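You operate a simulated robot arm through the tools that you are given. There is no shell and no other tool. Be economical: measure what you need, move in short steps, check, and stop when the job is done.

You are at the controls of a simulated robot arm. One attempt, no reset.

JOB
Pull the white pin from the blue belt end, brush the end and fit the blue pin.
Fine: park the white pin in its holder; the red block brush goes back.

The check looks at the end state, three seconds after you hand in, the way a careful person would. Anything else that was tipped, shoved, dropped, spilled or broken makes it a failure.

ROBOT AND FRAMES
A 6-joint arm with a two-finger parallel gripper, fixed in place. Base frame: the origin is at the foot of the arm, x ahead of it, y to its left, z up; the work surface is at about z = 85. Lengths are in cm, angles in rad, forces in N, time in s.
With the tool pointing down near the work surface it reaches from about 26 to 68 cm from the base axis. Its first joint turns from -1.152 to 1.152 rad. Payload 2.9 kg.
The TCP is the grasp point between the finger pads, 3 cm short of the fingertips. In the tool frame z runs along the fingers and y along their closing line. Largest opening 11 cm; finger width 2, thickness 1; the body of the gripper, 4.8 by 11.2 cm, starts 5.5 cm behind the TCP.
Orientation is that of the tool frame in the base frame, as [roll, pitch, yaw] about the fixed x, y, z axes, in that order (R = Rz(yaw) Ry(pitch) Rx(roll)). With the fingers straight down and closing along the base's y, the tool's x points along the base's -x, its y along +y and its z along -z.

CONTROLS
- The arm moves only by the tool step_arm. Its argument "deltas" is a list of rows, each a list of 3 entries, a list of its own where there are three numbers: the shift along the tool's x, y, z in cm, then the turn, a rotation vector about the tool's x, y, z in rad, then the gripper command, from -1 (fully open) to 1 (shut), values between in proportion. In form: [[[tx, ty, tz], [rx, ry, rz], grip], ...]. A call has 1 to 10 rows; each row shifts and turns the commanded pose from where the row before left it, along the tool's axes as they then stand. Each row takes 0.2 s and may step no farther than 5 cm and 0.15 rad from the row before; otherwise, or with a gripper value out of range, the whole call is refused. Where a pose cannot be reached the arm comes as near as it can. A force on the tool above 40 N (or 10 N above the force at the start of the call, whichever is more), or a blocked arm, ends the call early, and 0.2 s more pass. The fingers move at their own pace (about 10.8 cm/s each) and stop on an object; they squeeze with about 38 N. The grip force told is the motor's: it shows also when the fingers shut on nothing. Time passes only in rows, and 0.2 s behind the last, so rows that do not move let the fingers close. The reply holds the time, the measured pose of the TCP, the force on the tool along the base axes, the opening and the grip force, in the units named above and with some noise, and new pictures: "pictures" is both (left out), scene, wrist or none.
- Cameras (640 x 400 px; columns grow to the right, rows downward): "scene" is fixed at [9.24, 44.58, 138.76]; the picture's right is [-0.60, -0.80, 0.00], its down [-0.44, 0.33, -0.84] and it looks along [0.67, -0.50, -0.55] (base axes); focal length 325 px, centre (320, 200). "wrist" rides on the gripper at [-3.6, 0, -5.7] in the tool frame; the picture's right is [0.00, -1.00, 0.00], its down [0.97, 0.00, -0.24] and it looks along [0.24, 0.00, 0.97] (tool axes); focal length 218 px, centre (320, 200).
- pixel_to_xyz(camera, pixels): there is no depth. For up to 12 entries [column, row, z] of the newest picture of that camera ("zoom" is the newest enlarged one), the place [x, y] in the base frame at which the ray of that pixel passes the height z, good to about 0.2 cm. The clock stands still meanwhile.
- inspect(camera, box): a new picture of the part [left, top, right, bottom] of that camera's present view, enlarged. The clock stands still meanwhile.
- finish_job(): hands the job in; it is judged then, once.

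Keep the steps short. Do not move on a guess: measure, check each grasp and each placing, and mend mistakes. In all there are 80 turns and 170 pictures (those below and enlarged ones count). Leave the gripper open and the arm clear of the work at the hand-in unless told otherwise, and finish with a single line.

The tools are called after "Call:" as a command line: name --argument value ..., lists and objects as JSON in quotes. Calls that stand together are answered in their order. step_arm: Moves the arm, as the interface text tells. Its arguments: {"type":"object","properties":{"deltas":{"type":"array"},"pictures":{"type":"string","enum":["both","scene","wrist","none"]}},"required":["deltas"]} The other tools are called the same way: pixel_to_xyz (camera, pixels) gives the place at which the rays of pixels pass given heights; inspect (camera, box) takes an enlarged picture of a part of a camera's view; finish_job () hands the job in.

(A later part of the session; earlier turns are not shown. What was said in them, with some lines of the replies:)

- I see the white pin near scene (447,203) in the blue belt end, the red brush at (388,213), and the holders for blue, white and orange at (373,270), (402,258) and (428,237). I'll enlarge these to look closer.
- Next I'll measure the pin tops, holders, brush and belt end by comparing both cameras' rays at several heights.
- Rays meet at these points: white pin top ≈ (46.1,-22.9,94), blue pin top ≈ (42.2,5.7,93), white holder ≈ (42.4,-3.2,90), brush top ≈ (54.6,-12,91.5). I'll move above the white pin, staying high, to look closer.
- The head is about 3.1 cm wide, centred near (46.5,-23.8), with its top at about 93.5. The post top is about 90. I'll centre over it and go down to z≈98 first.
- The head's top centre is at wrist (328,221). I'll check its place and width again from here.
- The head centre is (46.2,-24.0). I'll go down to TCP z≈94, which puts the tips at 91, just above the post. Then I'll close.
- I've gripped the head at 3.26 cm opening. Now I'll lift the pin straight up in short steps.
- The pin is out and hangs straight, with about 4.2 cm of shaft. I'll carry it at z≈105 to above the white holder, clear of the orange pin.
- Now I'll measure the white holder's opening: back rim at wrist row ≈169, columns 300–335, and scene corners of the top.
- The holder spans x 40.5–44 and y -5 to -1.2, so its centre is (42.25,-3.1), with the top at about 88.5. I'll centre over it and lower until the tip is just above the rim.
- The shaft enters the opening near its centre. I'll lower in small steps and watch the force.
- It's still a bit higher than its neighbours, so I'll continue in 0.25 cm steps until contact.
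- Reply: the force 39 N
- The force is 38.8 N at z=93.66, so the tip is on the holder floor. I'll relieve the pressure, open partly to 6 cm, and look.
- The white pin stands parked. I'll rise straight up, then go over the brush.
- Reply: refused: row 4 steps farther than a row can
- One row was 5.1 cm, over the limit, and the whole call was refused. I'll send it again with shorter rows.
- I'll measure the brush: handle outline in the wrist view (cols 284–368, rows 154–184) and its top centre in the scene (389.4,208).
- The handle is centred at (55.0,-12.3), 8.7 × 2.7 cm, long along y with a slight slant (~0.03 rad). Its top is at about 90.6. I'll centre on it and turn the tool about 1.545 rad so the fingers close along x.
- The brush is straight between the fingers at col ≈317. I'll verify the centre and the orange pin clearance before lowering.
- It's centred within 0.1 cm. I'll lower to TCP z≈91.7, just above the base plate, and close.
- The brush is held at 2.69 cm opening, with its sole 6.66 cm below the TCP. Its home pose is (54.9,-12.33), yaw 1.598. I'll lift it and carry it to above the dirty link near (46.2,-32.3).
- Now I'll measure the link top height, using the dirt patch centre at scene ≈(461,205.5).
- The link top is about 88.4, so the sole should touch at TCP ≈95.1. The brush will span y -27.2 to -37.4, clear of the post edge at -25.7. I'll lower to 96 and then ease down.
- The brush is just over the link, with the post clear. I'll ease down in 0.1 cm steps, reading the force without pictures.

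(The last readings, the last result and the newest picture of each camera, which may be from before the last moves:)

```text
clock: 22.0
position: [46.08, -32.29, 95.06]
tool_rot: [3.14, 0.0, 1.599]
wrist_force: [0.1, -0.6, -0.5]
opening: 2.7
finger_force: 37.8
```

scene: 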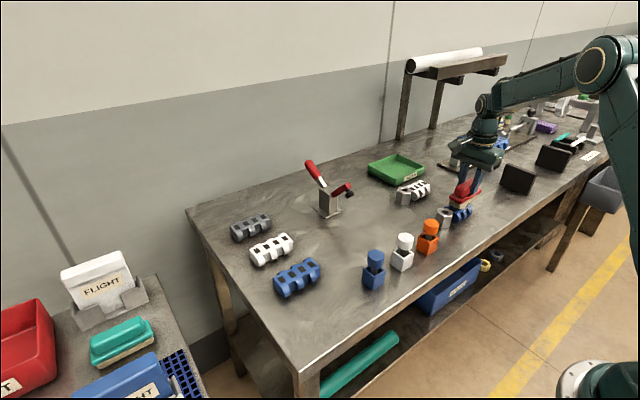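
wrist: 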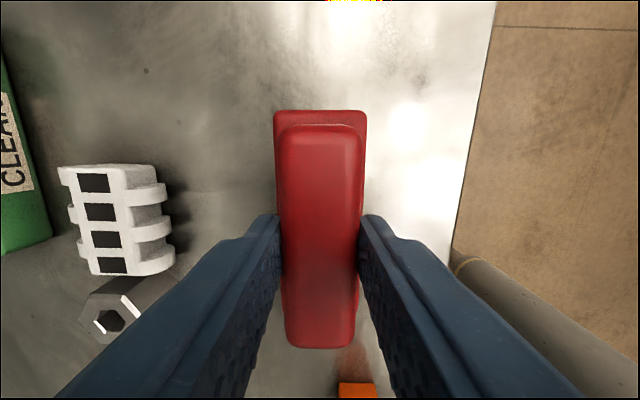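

Call:
step_arm --deltas '[[[0, 0, 0.1], [0, 0, 0], 1], [[0, 0, 0.1], [0, 0, 0], 1], [[0, 0, 0], [0, 0, 0], 1]]' --pictures "scene"

Call:
inspect --camera "scene" --box '[420, 170, 500, 230]'

```text
clock: 22.8
position: [46.0, -32.31, 94.96]
tool_rot: [-3.141, 0.0, 1.596]
wrist_force: [0.2, -0.1, -0.3]
opening: 2.73
finger_force: 37.7
```

scene: 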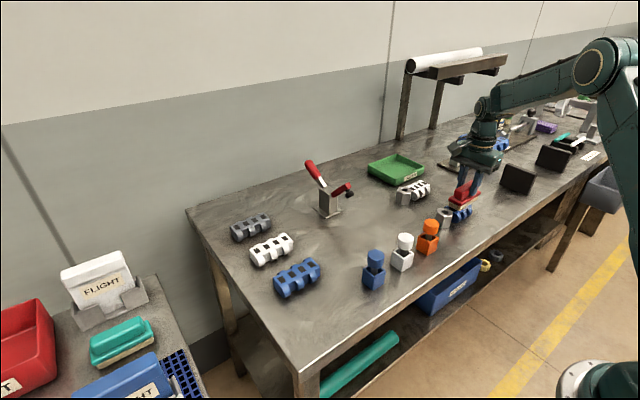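

```text
6.67 times, centred on (460, 200) of scene
```

zoom: 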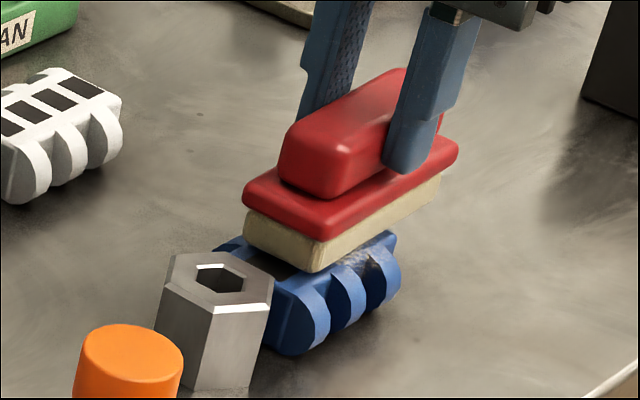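

No force yet, so I'll continue down gently.

Call:
step_arm --deltas '[[[0, 0, 0.1], [0, 0, 0], 1], [[0, 0, 0.1], [0, 0, 0], 1], [[0, 0, 0.1], [0, 0, 0], 1], [[0, 0, 0], [0, 0, 0], 1]]' --pictures "none"

Call:
inspect --camera "scene" --box '[436, 180, 484, 225]'

```text
clock: 23.8
position: [46.03, -32.43, 94.7]
tool_rot: [3.142, 0.0, 1.598]
wrist_force: [1.2, -0.7, -0.4]
opening: 2.68
finger_force: 38.2
```

```text
8.89 times, centred on (460, 202) of scene
```

zoom: 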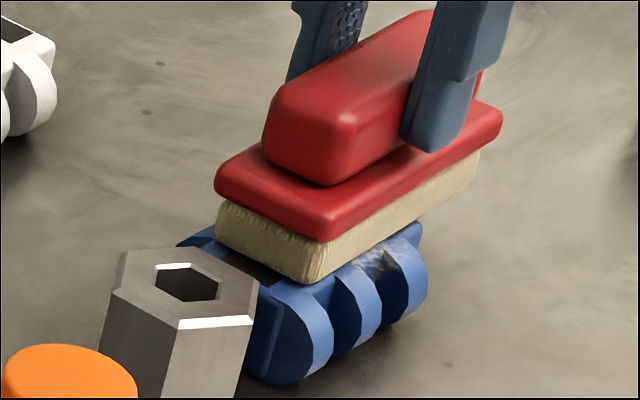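

Call:
step_arm --deltas '[[[0, 0, 0.1], [0, 0, 0], 1], [[0, 0, 0.1], [0, 0, 0], 1], [[0, 0, 0], [0, 0, 0], 1]]' --pictures "none"

```text
clock: 24.6
position: [46.03, -32.36, 94.66]
tool_rot: [3.14, 0.001, 1.597]
wrist_force: [-4.6, 2.7, 15.7]
opening: 2.7
finger_force: 37.6
```

Contact: 15.7 N at z≈94.65. I'll back off slightly and brush along x with ±1.5 to 2 cm strokes.

Call:
step_arm --deltas '[[[0, 0.5, -0.06], [0, 0, 0], 1], [[0, 0.7, 0], [0, 0, 0], 1], [[0, 0.7, 0], [0, 0, 0], 1], [[0, -0.9, 0], [0, 0, 0], 1], [[0, -0.9, 0], [0, 0, 0], 1], [[0, -0.9, 0], [0, 0, 0], 1], [[0, -0.9, 0], [0, 0, 0], 1], [[0, 0.9, 0], [0, 0, 0], 1], [[0, 0.9, 0], [0, 0, 0], 1]]' --pictures "scene"

Call:
inspect --camera "scene" --box '[436, 180, 484, 225]'

```text
clock: 26.6
position: [46.1, -32.27, 94.59]
tool_rot: [-3.14, 0.001, 1.598]
wrist_force: [-1.4, -0.6, 5.7]
opening: 2.68
finger_force: 38.0
```

scene: 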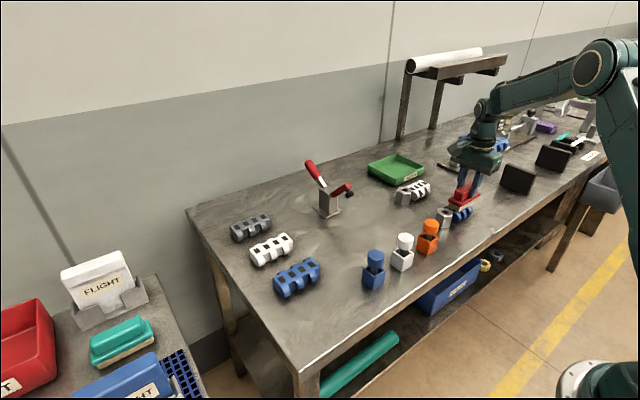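

```text
8.89 times, centred on (460, 202) of scene
```

zoom: 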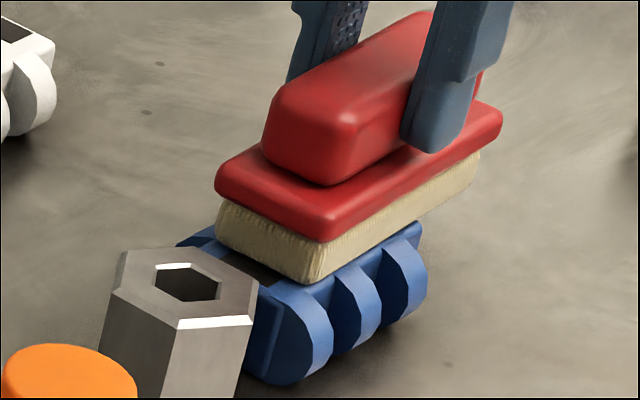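

The visible front dirt is gone. I'll do one more full set of strokes, then lift and look.

Call:
step_arm --deltas '[[[0, 0.9, 0], [0, 0, 0], 1], [[0, 0.9, 0], [0, 0, 0], 1], [[0, -0.9, 0], [0, 0, 0], 1], [[0, -0.9, 0], [0, 0, 0], 1], [[0, -0.9, 0], [0, 0, 0], 1], [[0, -0.9, 0], [0, 0, 0], 1], [[0, 0.9, 0], [0, 0, 0], 1], [[0, 0.9, 0], [0, 0, 0], 1], [[0, 0, -2], [0, 0, 0], 1], [[0, 0, -4.5], [0, 0, 0], 1]]' --pictures "scene"

Call:
inspect --camera "scene" --box '[420, 170, 500, 230]'

```text
clock: 28.8
position: [46.16, -32.29, 101.07]
tool_rot: [-3.141, 0.001, 1.599]
wrist_force: [-1.1, -0.6, -1.3]
opening: 2.71
finger_force: 38.2
```

scene: 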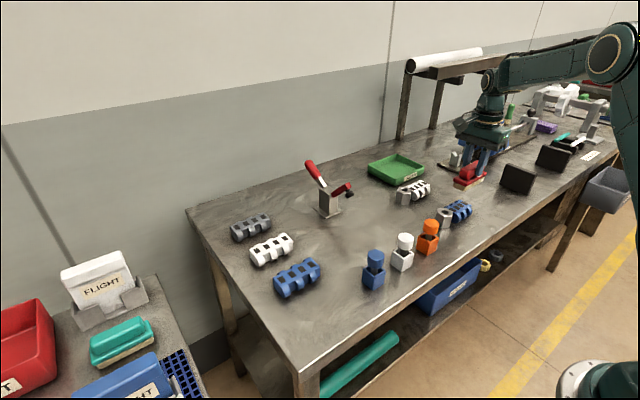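

```text
6.67 times, centred on (460, 200) of scene
```

zoom: 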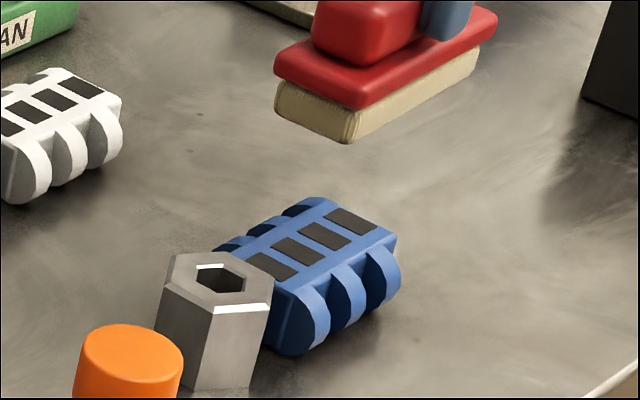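

The end is clean. I'll carry the brush back to its spot at (54.9,-12.33) the same way and stop at z≈94.

Call:
step_arm --deltas '[[[3.95, 1.84, 0], [0, 0, 0], 1], [[3.95, 1.84, 0], [0, 0, 0], 1], [[3.95, 1.84, 0], [0, 0, 0], 1], [[3.95, 1.84, 0], [0, 0, 0], 1], [[3.95, 1.84, 0], [0, 0, 0], 1], [[0, 0, 3.5], [0, 0, 0], 1], [[0, 0, 3.5], [0, 0, 0], 1], [[0, 0, 1.5], [0, 0, 0], 1], [[0, 0, 0], [0, 0, 0], 1]]'

Call:
inspect --camera "scene" --box '[350, 170, 446, 240]'

```text
clock: 30.8
position: [54.71, -12.41, 92.54]
tool_rot: [3.141, -0.001, 1.597]
wrist_force: [0.3, -0.4, -0.9]
opening: 2.72
finger_force: 38.4
```

scene: 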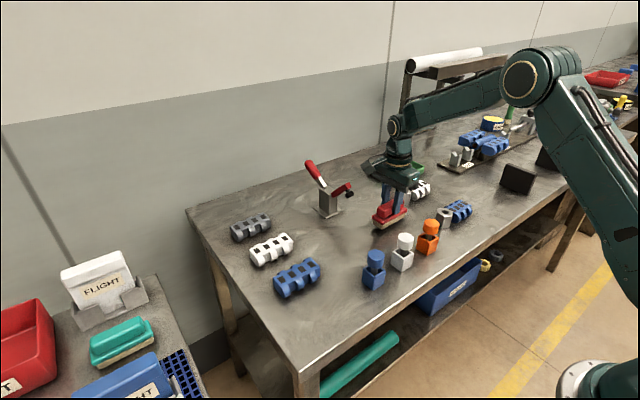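
wrist: 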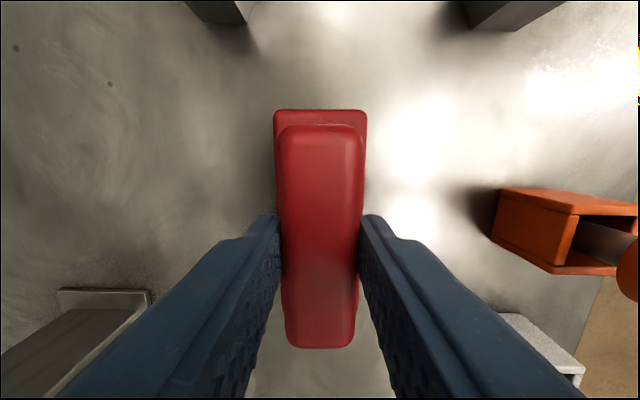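

```text
5.71 times, centred on (398, 205) of scene
```

zoom: 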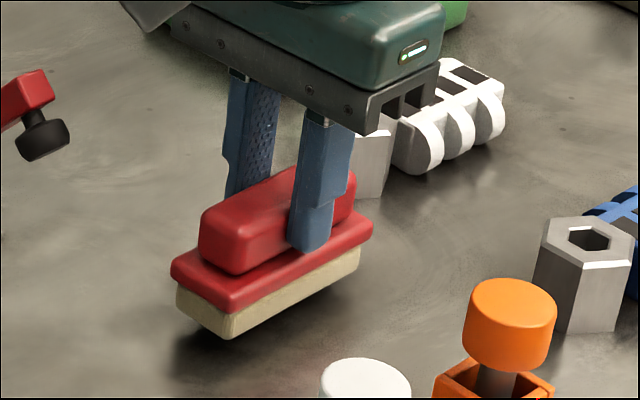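

The brush is 0.8–0.9 cm above its spot. I'll lower it gently to contact.

Call:
step_arm --deltas '[[[0, 0, 0.5], [0, 0, 0], 1], [[0, 0, 0.3], [0, 0, 0], 1], [[0, 0, 0.1], [0, 0, 0], 1], [[0, 0, 0], [0, 0, 0], 1]]' --pictures "none"

```text
clock: 31.8
position: [54.9, -12.36, 91.64]
tool_rot: [3.142, 0.0, 1.598]
wrist_force: [0.9, -0.1, -0.4]
opening: 2.71
finger_force: 37.9
```

Call:
step_arm --deltas '[[[0, 0, 0.08], [0, 0, 0], 1], [[0, 0, 0], [0, 0, 0], 1]]' --pictures "none"

```text
clock: 32.4
position: [54.83, -12.25, 91.7]
tool_rot: [-3.141, 0.0, 1.596]
wrist_force: [0.3, -0.6, 1.5]
opening: 2.72
finger_force: 38.0
```

The brush is touching the table at 1.5 N. I'll open, rise, and check.

Call:
step_arm --deltas '[[[0, 0, 0], [0, 0, 0], 0.3], [[0, 0, 0], [0, 0, 0], -0.3], [[0, 0, 0], [0, 0, 0], -0.3], [[0, 0, -3], [0, 0, 0], -0.3], [[0, 0, -4], [0, 0, 0], -0.3], [[0, 0, -4.5], [0, 0, 0], -0.3], [[0, 0, -3], [0, 0, 0], -0.3]]'

Call:
inspect --camera "scene" --box '[350, 170, 480, 270]'

```text
clock: 34.0
position: [54.48, -12.28, 106.3]
tool_rot: [3.141, 0.0, 1.597]
wrist_force: [0.1, -0.5, -0.1]
opening: 7.17
finger_force: 0.0
```

scene: 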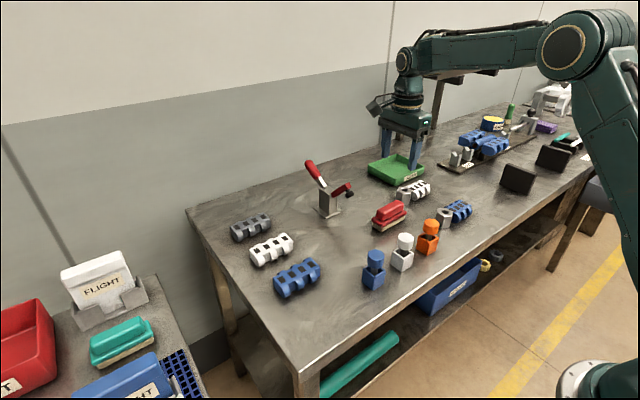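
wrist: 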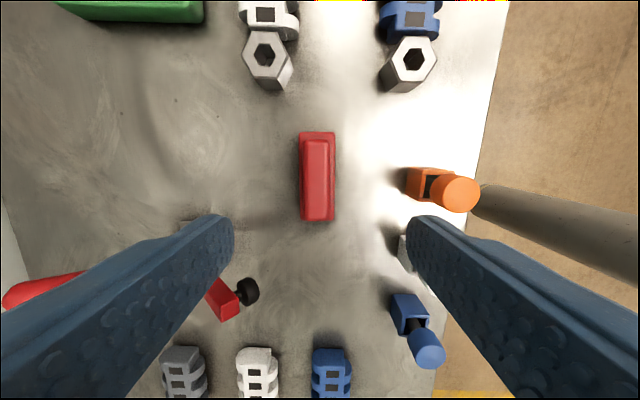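

```text
4.00 times, centred on (415, 220) of scene
```

zoom: 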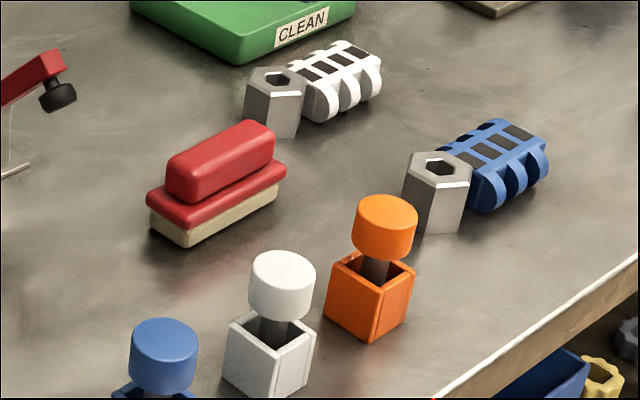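

The brush is back in its place. I'll turn the tool back by 1.545 rad and then go above the blue pin.

Call:
step_arm --deltas '[[[0, 0, 0], [0, 0, -0.15], -1], [[0, 0, 0], [0, 0, -0.15], -1], [[0, 0, 0], [0, 0, -0.15], -1], [[0, 0, 0], [0, 0, -0.15], -1], [[0, 0, 0], [0, 0, -0.15], -1], [[0, 0, 0], [0, 0, -0.15], -1], [[0, 0, 0], [0, 0, -0.15], -1], [[0, 0, 0], [0, 0, -0.15], -1], [[0, 0, 0], [0, 0, -0.15], -1], [[0, 0, 0], [0, 0, -0.15], -1]]' --pictures "none"

Call:
step_arm --deltas '[[[0, 0, 0], [0, 0, -0.045], -1], [[2.55, 3.6, 0], [0, 0, 0], -1], [[2.55, 3.6, 0], [0, 0, 0], -1], [[2.55, 3.6, 0], [0, 0, 0], -1], [[2.55, 3.6, 0], [0, 0, 0], -1], [[2.5, 3.6, 0], [0, 0, 0], -1], [[0, 0, 0], [0, 0, 0], -1]]'

```text
clock: 36.2
position: [54.81, -12.26, 106.12]
tool_rot: [-3.141, 0.001, 3.1]
wrist_force: [0.6, 0.0, -0.2]
opening: 10.99
finger_force: 0.1
```

```text
clock: 37.8
position: [42.26, 5.81, 106.03]
tool_rot: [-3.141, 0.0, -3.141]
wrist_force: [0.1, -0.5, 0.2]
opening: 10.98
finger_force: 0.0
```

scene: 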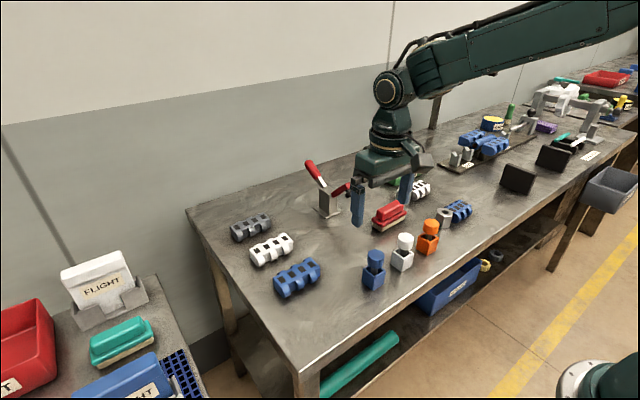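
wrist: 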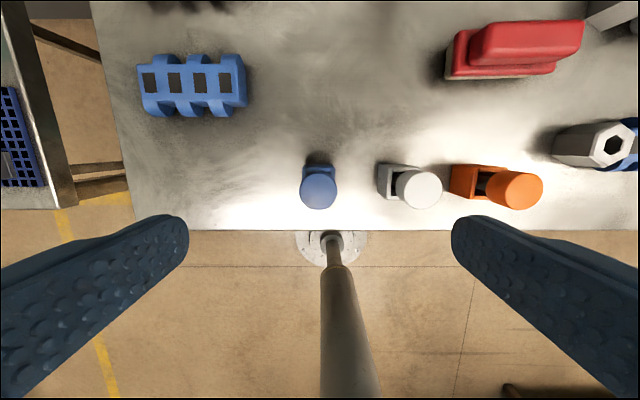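

Call:
inspect --camera "wrist" --box '[270, 140, 370, 220]'

Call:
pixel_to_xyz --camera "wrist" --pixels '[[318, 192, 93], [301, 188, 93], [336, 188, 93], [318, 209, 93], [417, 190, 93]]'

```text
5.00 times, centred on (320, 180) of wrist
```

zoom: 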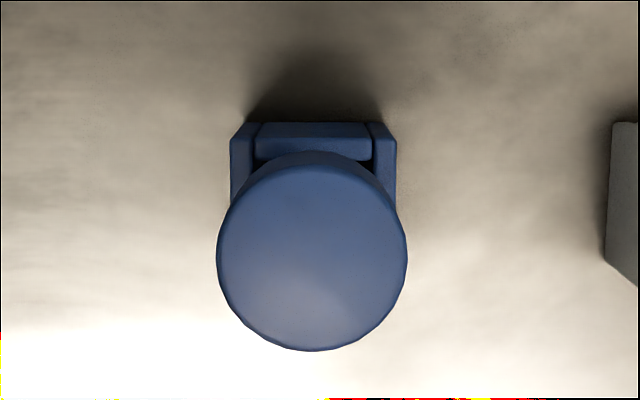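

```text
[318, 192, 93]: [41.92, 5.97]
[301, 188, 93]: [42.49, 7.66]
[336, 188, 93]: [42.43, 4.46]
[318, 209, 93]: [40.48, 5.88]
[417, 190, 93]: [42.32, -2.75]
```

The blue head centre is at (42.0,6.0). I'll centre over it and lower to TCP z≈93.7 with a 7 cm opening, then check before closing.

Call:
step_arm --deltas '[[[0.2, 0.2, 3], [0, 0, 0], -0.3], [[0, 0, 4], [0, 0, 0], -0.3], [[0, 0, 3], [0, 0, 0], -0.3], [[0, 0, 2.2], [0, 0, 0], -0.3], [[0, 0, 0], [0, 0, 0], -0.3]]'

Call:
inspect --camera "scene" --box '[340, 220, 420, 300]'

```text
clock: 39.0
position: [42.13, 5.77, 93.93]
tool_rot: [3.141, 0.0, -3.142]
wrist_force: [0.0, 0.2, 1.0]
opening: 7.16
finger_force: 0.1
```

scene: 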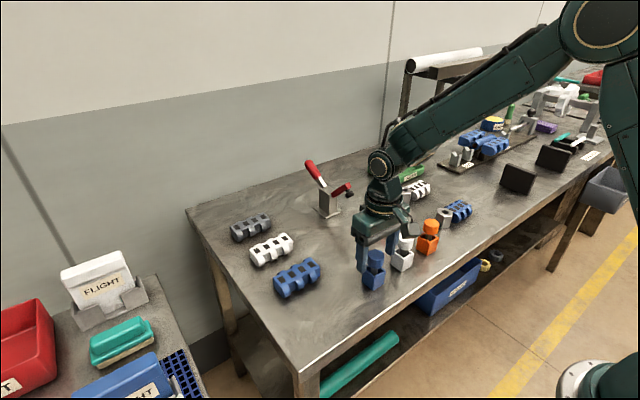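
wrist: 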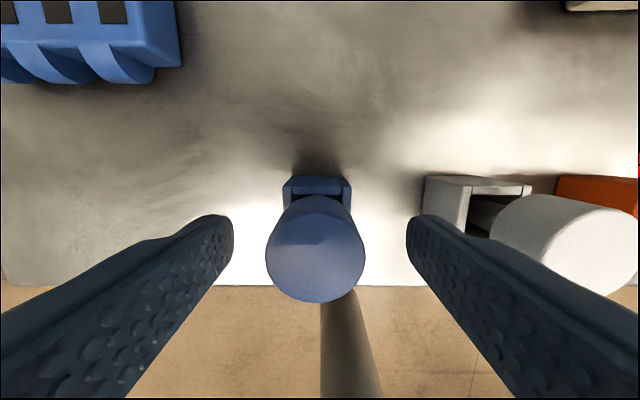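

```text
5.00 times, centred on (380, 260) of scene
```

zoom: 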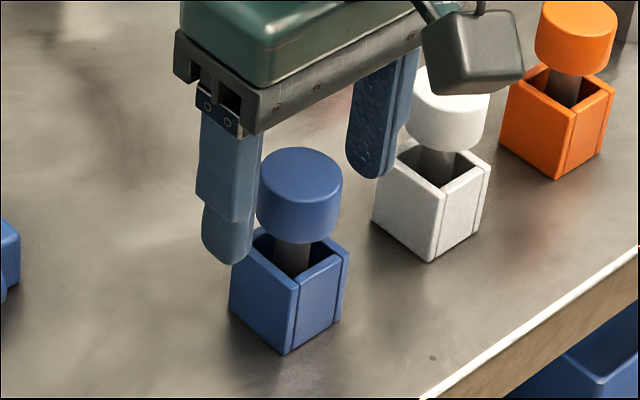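

It's nearly centred; the head sits about 0.15 cm to the left. I'll shift by that and close.

Call:
step_arm --deltas '[[[0, 0.15, 0.1], [0, 0, 0], -0.3], [[0, 0, 0], [0, 0, 0], 0.3], [[0, 0, 0], [0, 0, 0], 1], [[0, 0, 0], [0, 0, 0], 1], [[0, 0, -1.5], [0, 0, 0], 1], [[0, 0, -3], [0, 0, 0], 1], [[0, 0, -3.5], [0, 0, 0], 1], [[0, 0, -4], [0, 0, 0], 1]]'

Call:
inspect --camera "scene" --box '[340, 180, 436, 300]'

```text
clock: 40.8
position: [41.87, 6.06, 106.06]
tool_rot: [-3.141, 0.001, 3.141]
wrist_force: [0.1, -0.9, -0.8]
opening: 3.25
finger_force: 37.6
```

scene: 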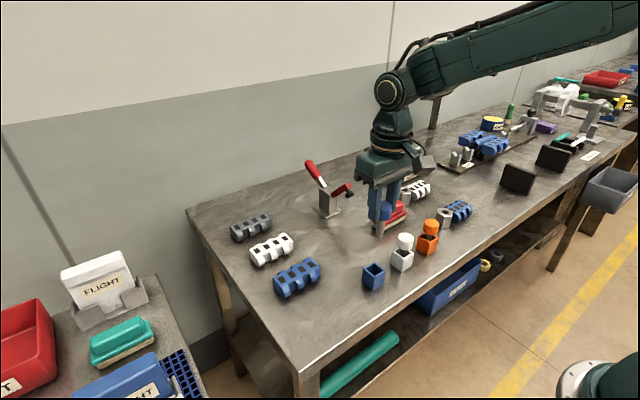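
wrist: 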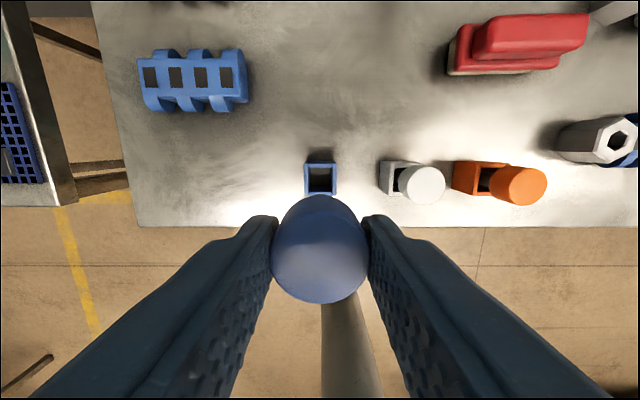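

```text
3.33 times, centred on (388, 240) of scene
```

zoom: 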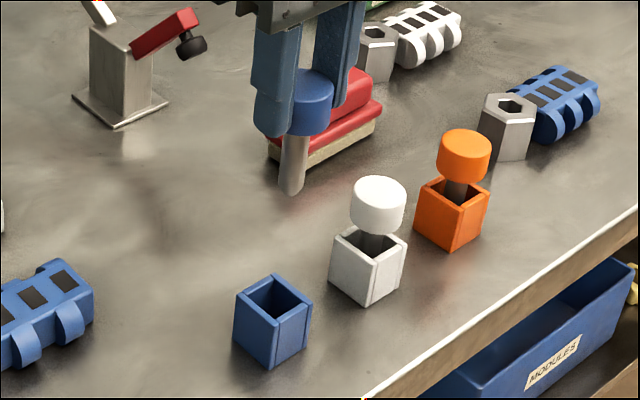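

The blue pin is held straight. I'll carry it at z≈106 to above the hex post (46.1,-24.0).

Call:
step_arm --deltas '[[[-0.6, -4.3, 0], [0, 0, 0], 1], [[-0.6, -4.3, 0], [0, 0, 0], 1], [[-0.6, -4.3, 0], [0, 0, 0], 1], [[-0.6, -4.3, 0], [0, 0, 0], 1], [[-0.6, -4.3, 0], [0, 0, 0], 1], [[-0.6, -4.3, 0], [0, 0, 0], 1], [[-0.6, -4.25, 0], [0, 0, 0], 1], [[0, 0, 3], [0, 0, 0], 1], [[0, 0, 1], [0, 0, 0], 1], [[0, 0, 0], [0, 0, 0], 1]]'

Call:
inspect --camera "scene" --box '[420, 150, 484, 230]'

Call:
inspect --camera "wrist" --box '[240, 120, 440, 245]'

```text
clock: 43.0
position: [46.34, -24.04, 101.91]
tool_rot: [-3.141, -0.002, 3.141]
wrist_force: [0.1, -0.2, 0.1]
opening: 3.25
finger_force: 37.4
```

scene: 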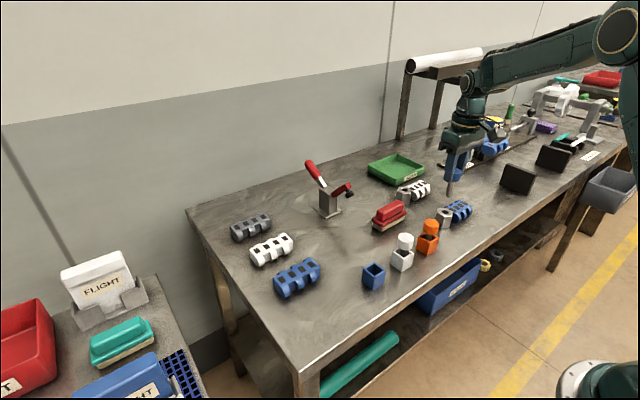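
wrist: 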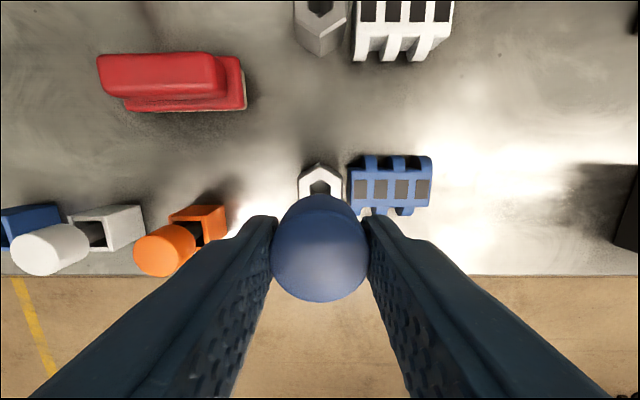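

```text
5.00 times, centred on (452, 190) of scene
```

zoom: 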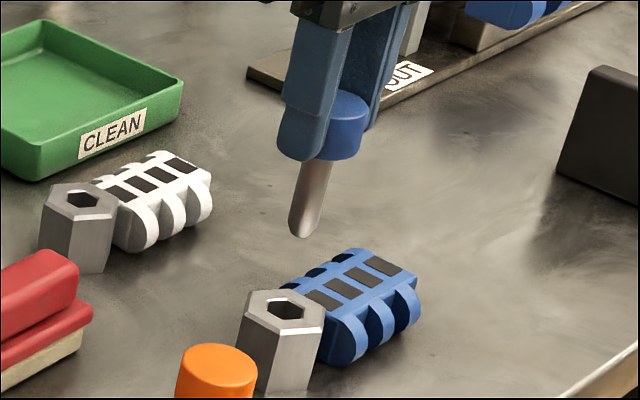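

```text
3.20 times, centred on (340, 182) of wrist
```

zoom: 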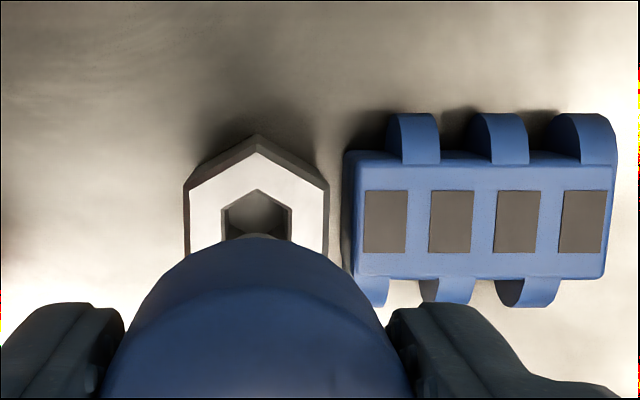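

The hex hole centre column is ≈320.3, so y is aligned. Next I'll find the hole's x centre from its vertices.

Call:
pixel_to_xyz --camera "wrist" --pixels '[[320.3, 178.2, 89.5], [320.3, 161.7, 89.2], [309.4, 189, 89.5], [331.2, 189, 89.5], [297.8, 179, 89.2], [342.5, 179, 89.2]]'

Call:
pixel_to_xyz --camera "scene" --pixels '[[445.6, 212, 89], [445.6, 212, 89.5], [445.6, 212, 90]]'

```text
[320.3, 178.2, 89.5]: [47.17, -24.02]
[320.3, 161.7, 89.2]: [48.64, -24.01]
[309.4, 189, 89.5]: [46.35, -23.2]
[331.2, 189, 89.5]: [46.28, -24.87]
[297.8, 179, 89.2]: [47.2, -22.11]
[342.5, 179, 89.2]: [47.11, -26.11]
```

```text
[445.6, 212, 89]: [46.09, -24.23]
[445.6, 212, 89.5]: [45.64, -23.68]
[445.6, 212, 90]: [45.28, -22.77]
```

The hole centre is about (46.15,-24.03), with 1.7 cm across the flats. I'll shift x by -0.08 and lower until the tip is near the rim.

Call:
step_arm --deltas '[[[0.08, 0, 2], [0, 0, 0], 1], [[0, 0, 2], [0, 0, 0], 1], [[0, 0, 0.7], [0, 0, 0], 1], [[0, 0, 0], [0, 0, 0], 1]]'

Call:
inspect --camera "scene" --box '[428, 175, 468, 225]'

Call:
inspect --camera "wrist" --box '[240, 120, 440, 245]'

```text
clock: 44.0
position: [46.04, -24.03, 97.09]
tool_rot: [3.14, 0.0, -3.141]
wrist_force: [0.3, -0.2, -0.3]
opening: 3.24
finger_force: 37.6
```

scene: 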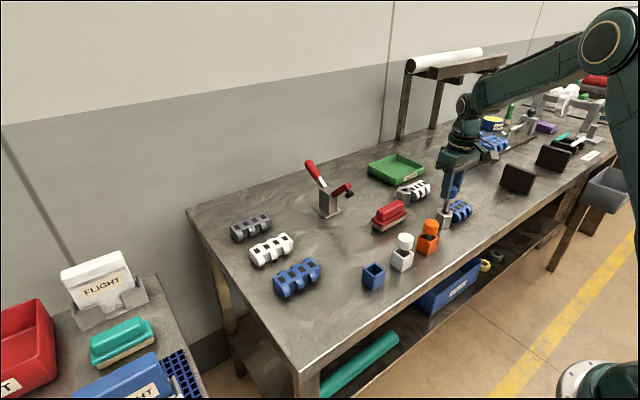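
wrist: 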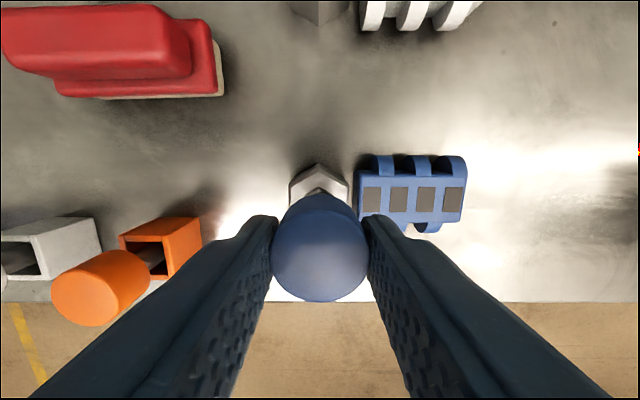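

```text
8.00 times, centred on (448, 200) of scene
```

zoom: 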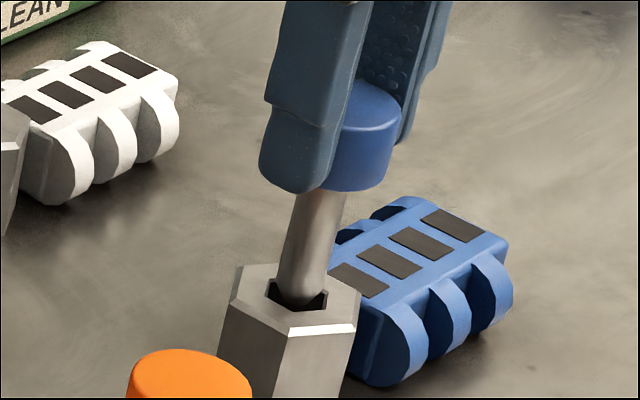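

```text
3.20 times, centred on (340, 182) of wrist
```

zoom: 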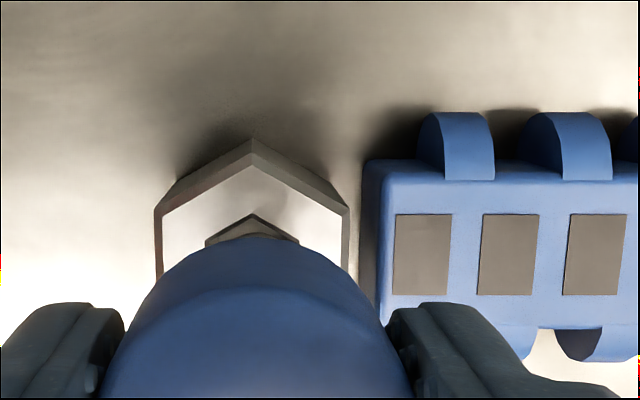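

The chamfered tip sits at the mouth of the hole, within 0.1 cm of centre. I'll nudge y by +0.05 and lower slowly, watching the force.

Call:
step_arm --deltas '[[[0, 0.05, 0.3], [0, 0, 0], 1], [[0, 0, 0.3], [0, 0, 0], 1], [[0, 0, 0.4], [0, 0, 0], 1], [[0, 0, 0.4], [0, 0, 0], 1], [[0, 0, 0], [0, 0, 0], 1]]' --pictures "scene"

Call:
inspect --camera "scene" --box '[428, 175, 468, 225]'

```text
clock: 45.2
position: [45.95, -24.0, 95.68]
tool_rot: [-3.142, 0.0, 3.14]
wrist_force: [0.3, 0.2, 0.0]
opening: 3.25
finger_force: 38.2
```

scene: 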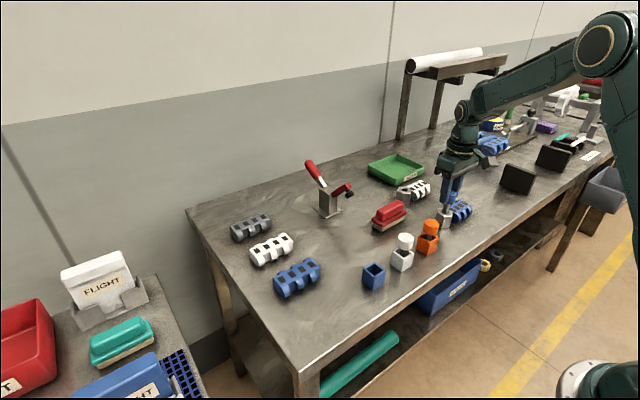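

```text
8.00 times, centred on (448, 200) of scene
```

zoom: 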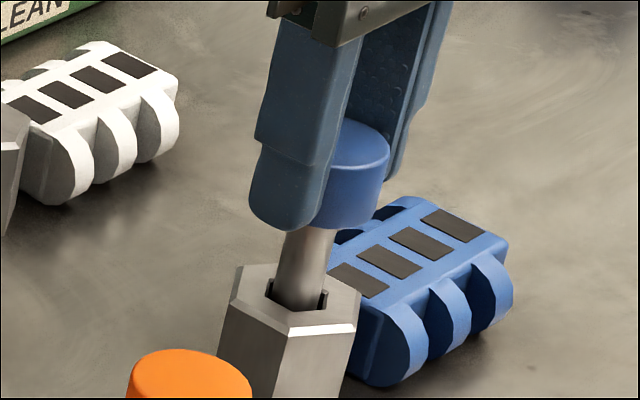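

The shaft is in the hole without force. I'll continue in 0.25 cm steps to the seat, expected near TCP 94.

Call:
step_arm --deltas '[[[0, 0, 0.4], [0, 0, 0], 1], [[0, 0, 0.4], [0, 0, 0], 1], [[0, 0, 0.25], [0, 0, 0], 1], [[0, 0, 0.25], [0, 0, 0], 1], [[0, 0, 0.2], [0, 0, 0], 1], [[0, 0, 0], [0, 0, 0], 1]]' --pictures "scene"

Call:
inspect --camera "scene" --box '[428, 175, 468, 225]'

```text
clock: 46.6
position: [46.07, -24.08, 94.2]
tool_rot: [3.141, 0.0, -3.141]
wrist_force: [-1.0, -0.2, -0.8]
opening: 3.25
finger_force: 37.8
```

scene: 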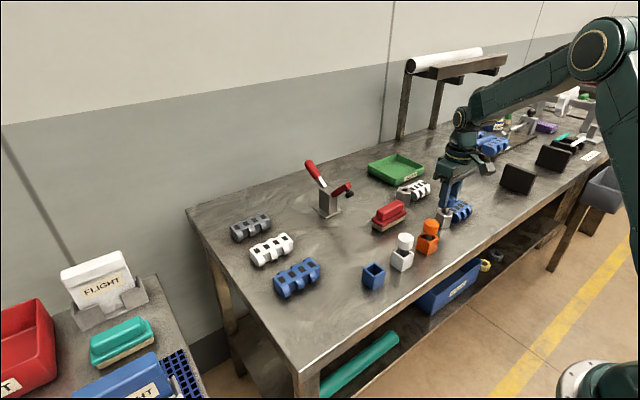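

```text
8.00 times, centred on (448, 200) of scene
```

zoom: 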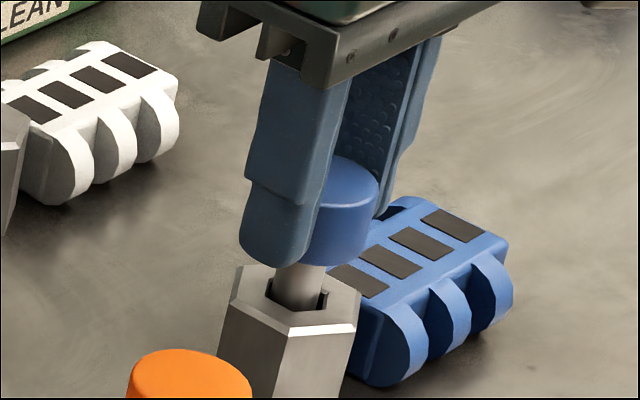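

Call:
step_arm --deltas '[[[0, 0, 0.12], [0, 0, 0], 1], [[0, 0, 0.12], [0, 0, 0], 1], [[0, 0, 0], [0, 0, 0], 1]]' --pictures "none"

```text
clock: 47.4
position: [46.07, -24.03, 93.95]
tool_rot: [3.141, 0.0, 3.141]
wrist_force: [0.0, -0.6, -0.8]
opening: 3.2
finger_force: 37.9
```

Call:
step_arm --deltas '[[[0, 0, 0.1], [0, 0, 0], 1], [[0, 0, 0.1], [0, 0, 0], 1], [[0, 0, 0], [0, 0, 0], 1]]' --pictures "scene"

Call:
inspect --camera "scene" --box '[428, 175, 468, 225]'

```text
clock: 48.2
position: [46.14, -23.96, 93.92]
tool_rot: [-3.139, 0.003, 3.14]
wrist_force: [-4.4, 0.1, 15.7]
opening: 3.23
finger_force: 38.1
```

scene: 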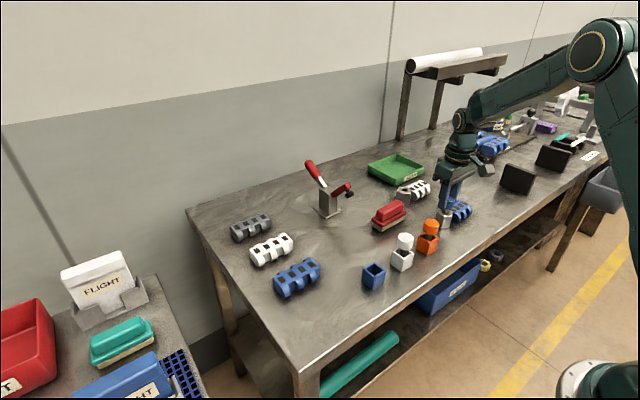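

```text
8.00 times, centred on (448, 200) of scene
```

zoom: 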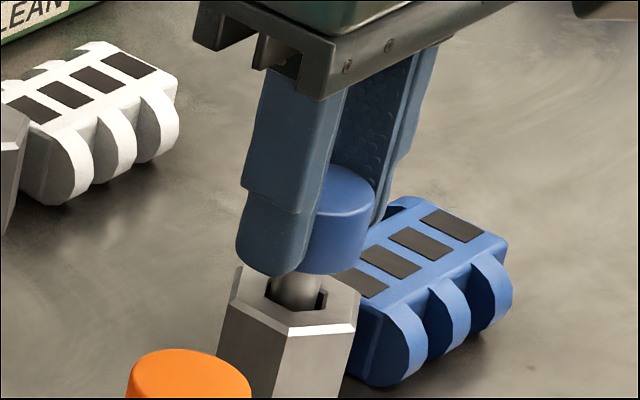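

The pin is seated: 15.7 N at z≈93.92, the same level as the white one had. I'll relieve, open partly, and rise.

Call:
step_arm --deltas '[[[0, 0, -0.12], [0, 0, 0], 1], [[0, 0, 0], [0, 0, 0], 0.3], [[0, 0, 0], [0, 0, 0], -0.1], [[0, 0, 0], [0, 0, 0], -0.1], [[0, 0, -3], [0, 0, 0], -0.1], [[0, 0, -4], [0, 0, 0], -0.1], [[0, 0, -4], [0, 0, 0], -0.3], [[0, 0, -4], [0, 0, 0], -1], [[-4, 2, -2], [0, 0, 0], -1], [[-4, 2, -2], [0, 0, 0], -1]]'

Call:
inspect --camera "scene" --box '[340, 170, 500, 290]'

Call:
inspect --camera "scene" --box '[428, 180, 484, 225]'

```text
clock: 50.4
position: [53.81, -20.08, 112.75]
tool_rot: [3.14, -0.001, -3.14]
wrist_force: [0.2, -0.3, -0.2]
opening: 11.0
finger_force: 0.0
```

scene: 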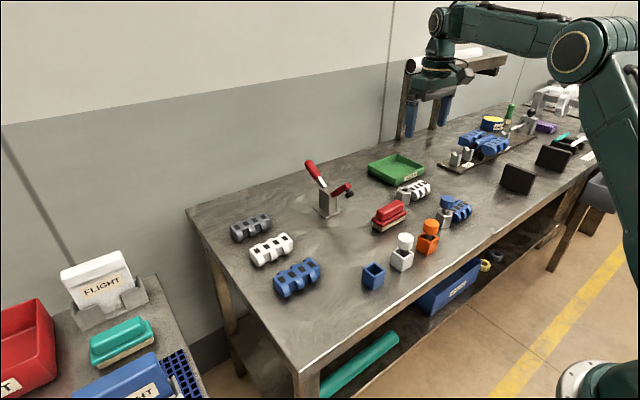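
wrist: 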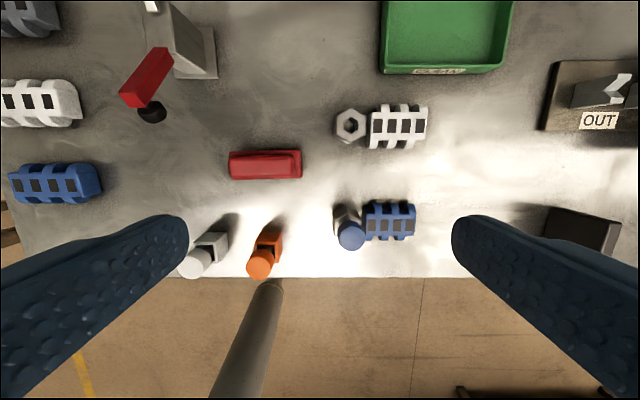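

```text
3.33 times, centred on (420, 230) of scene
```

zoom: 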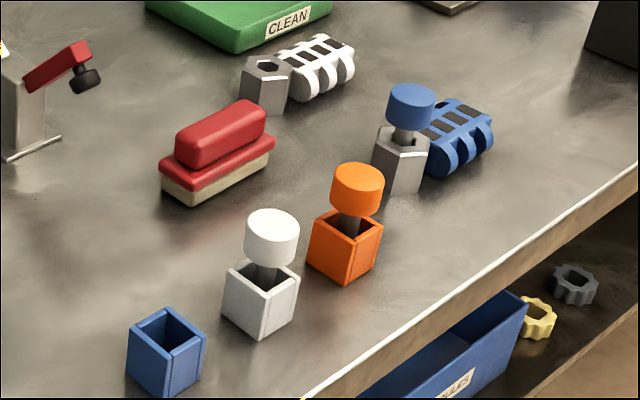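

```text
8.89 times, centred on (456, 202) of scene
```

zoom: 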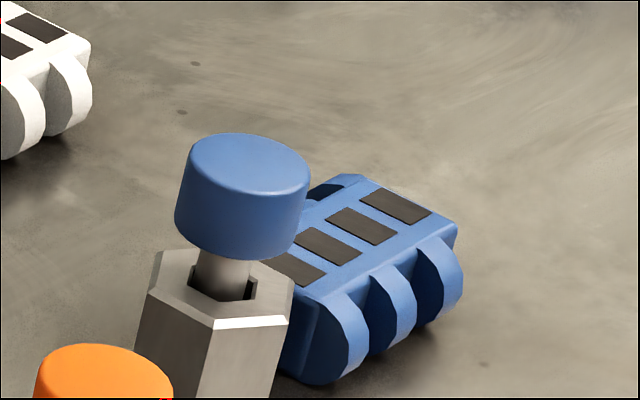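

Everything is in its end state: blue pin seated upright, link clean, white pin parked in its holder, brush back on its spot. The gripper is open and clear, so I'm handing in.

Call:
finish_job

```text
The job is handed in.
```

The white pin is parked in its holder, the blue belt end is brushed clean with the blue pin seated in it, and the red brush is back in its place.
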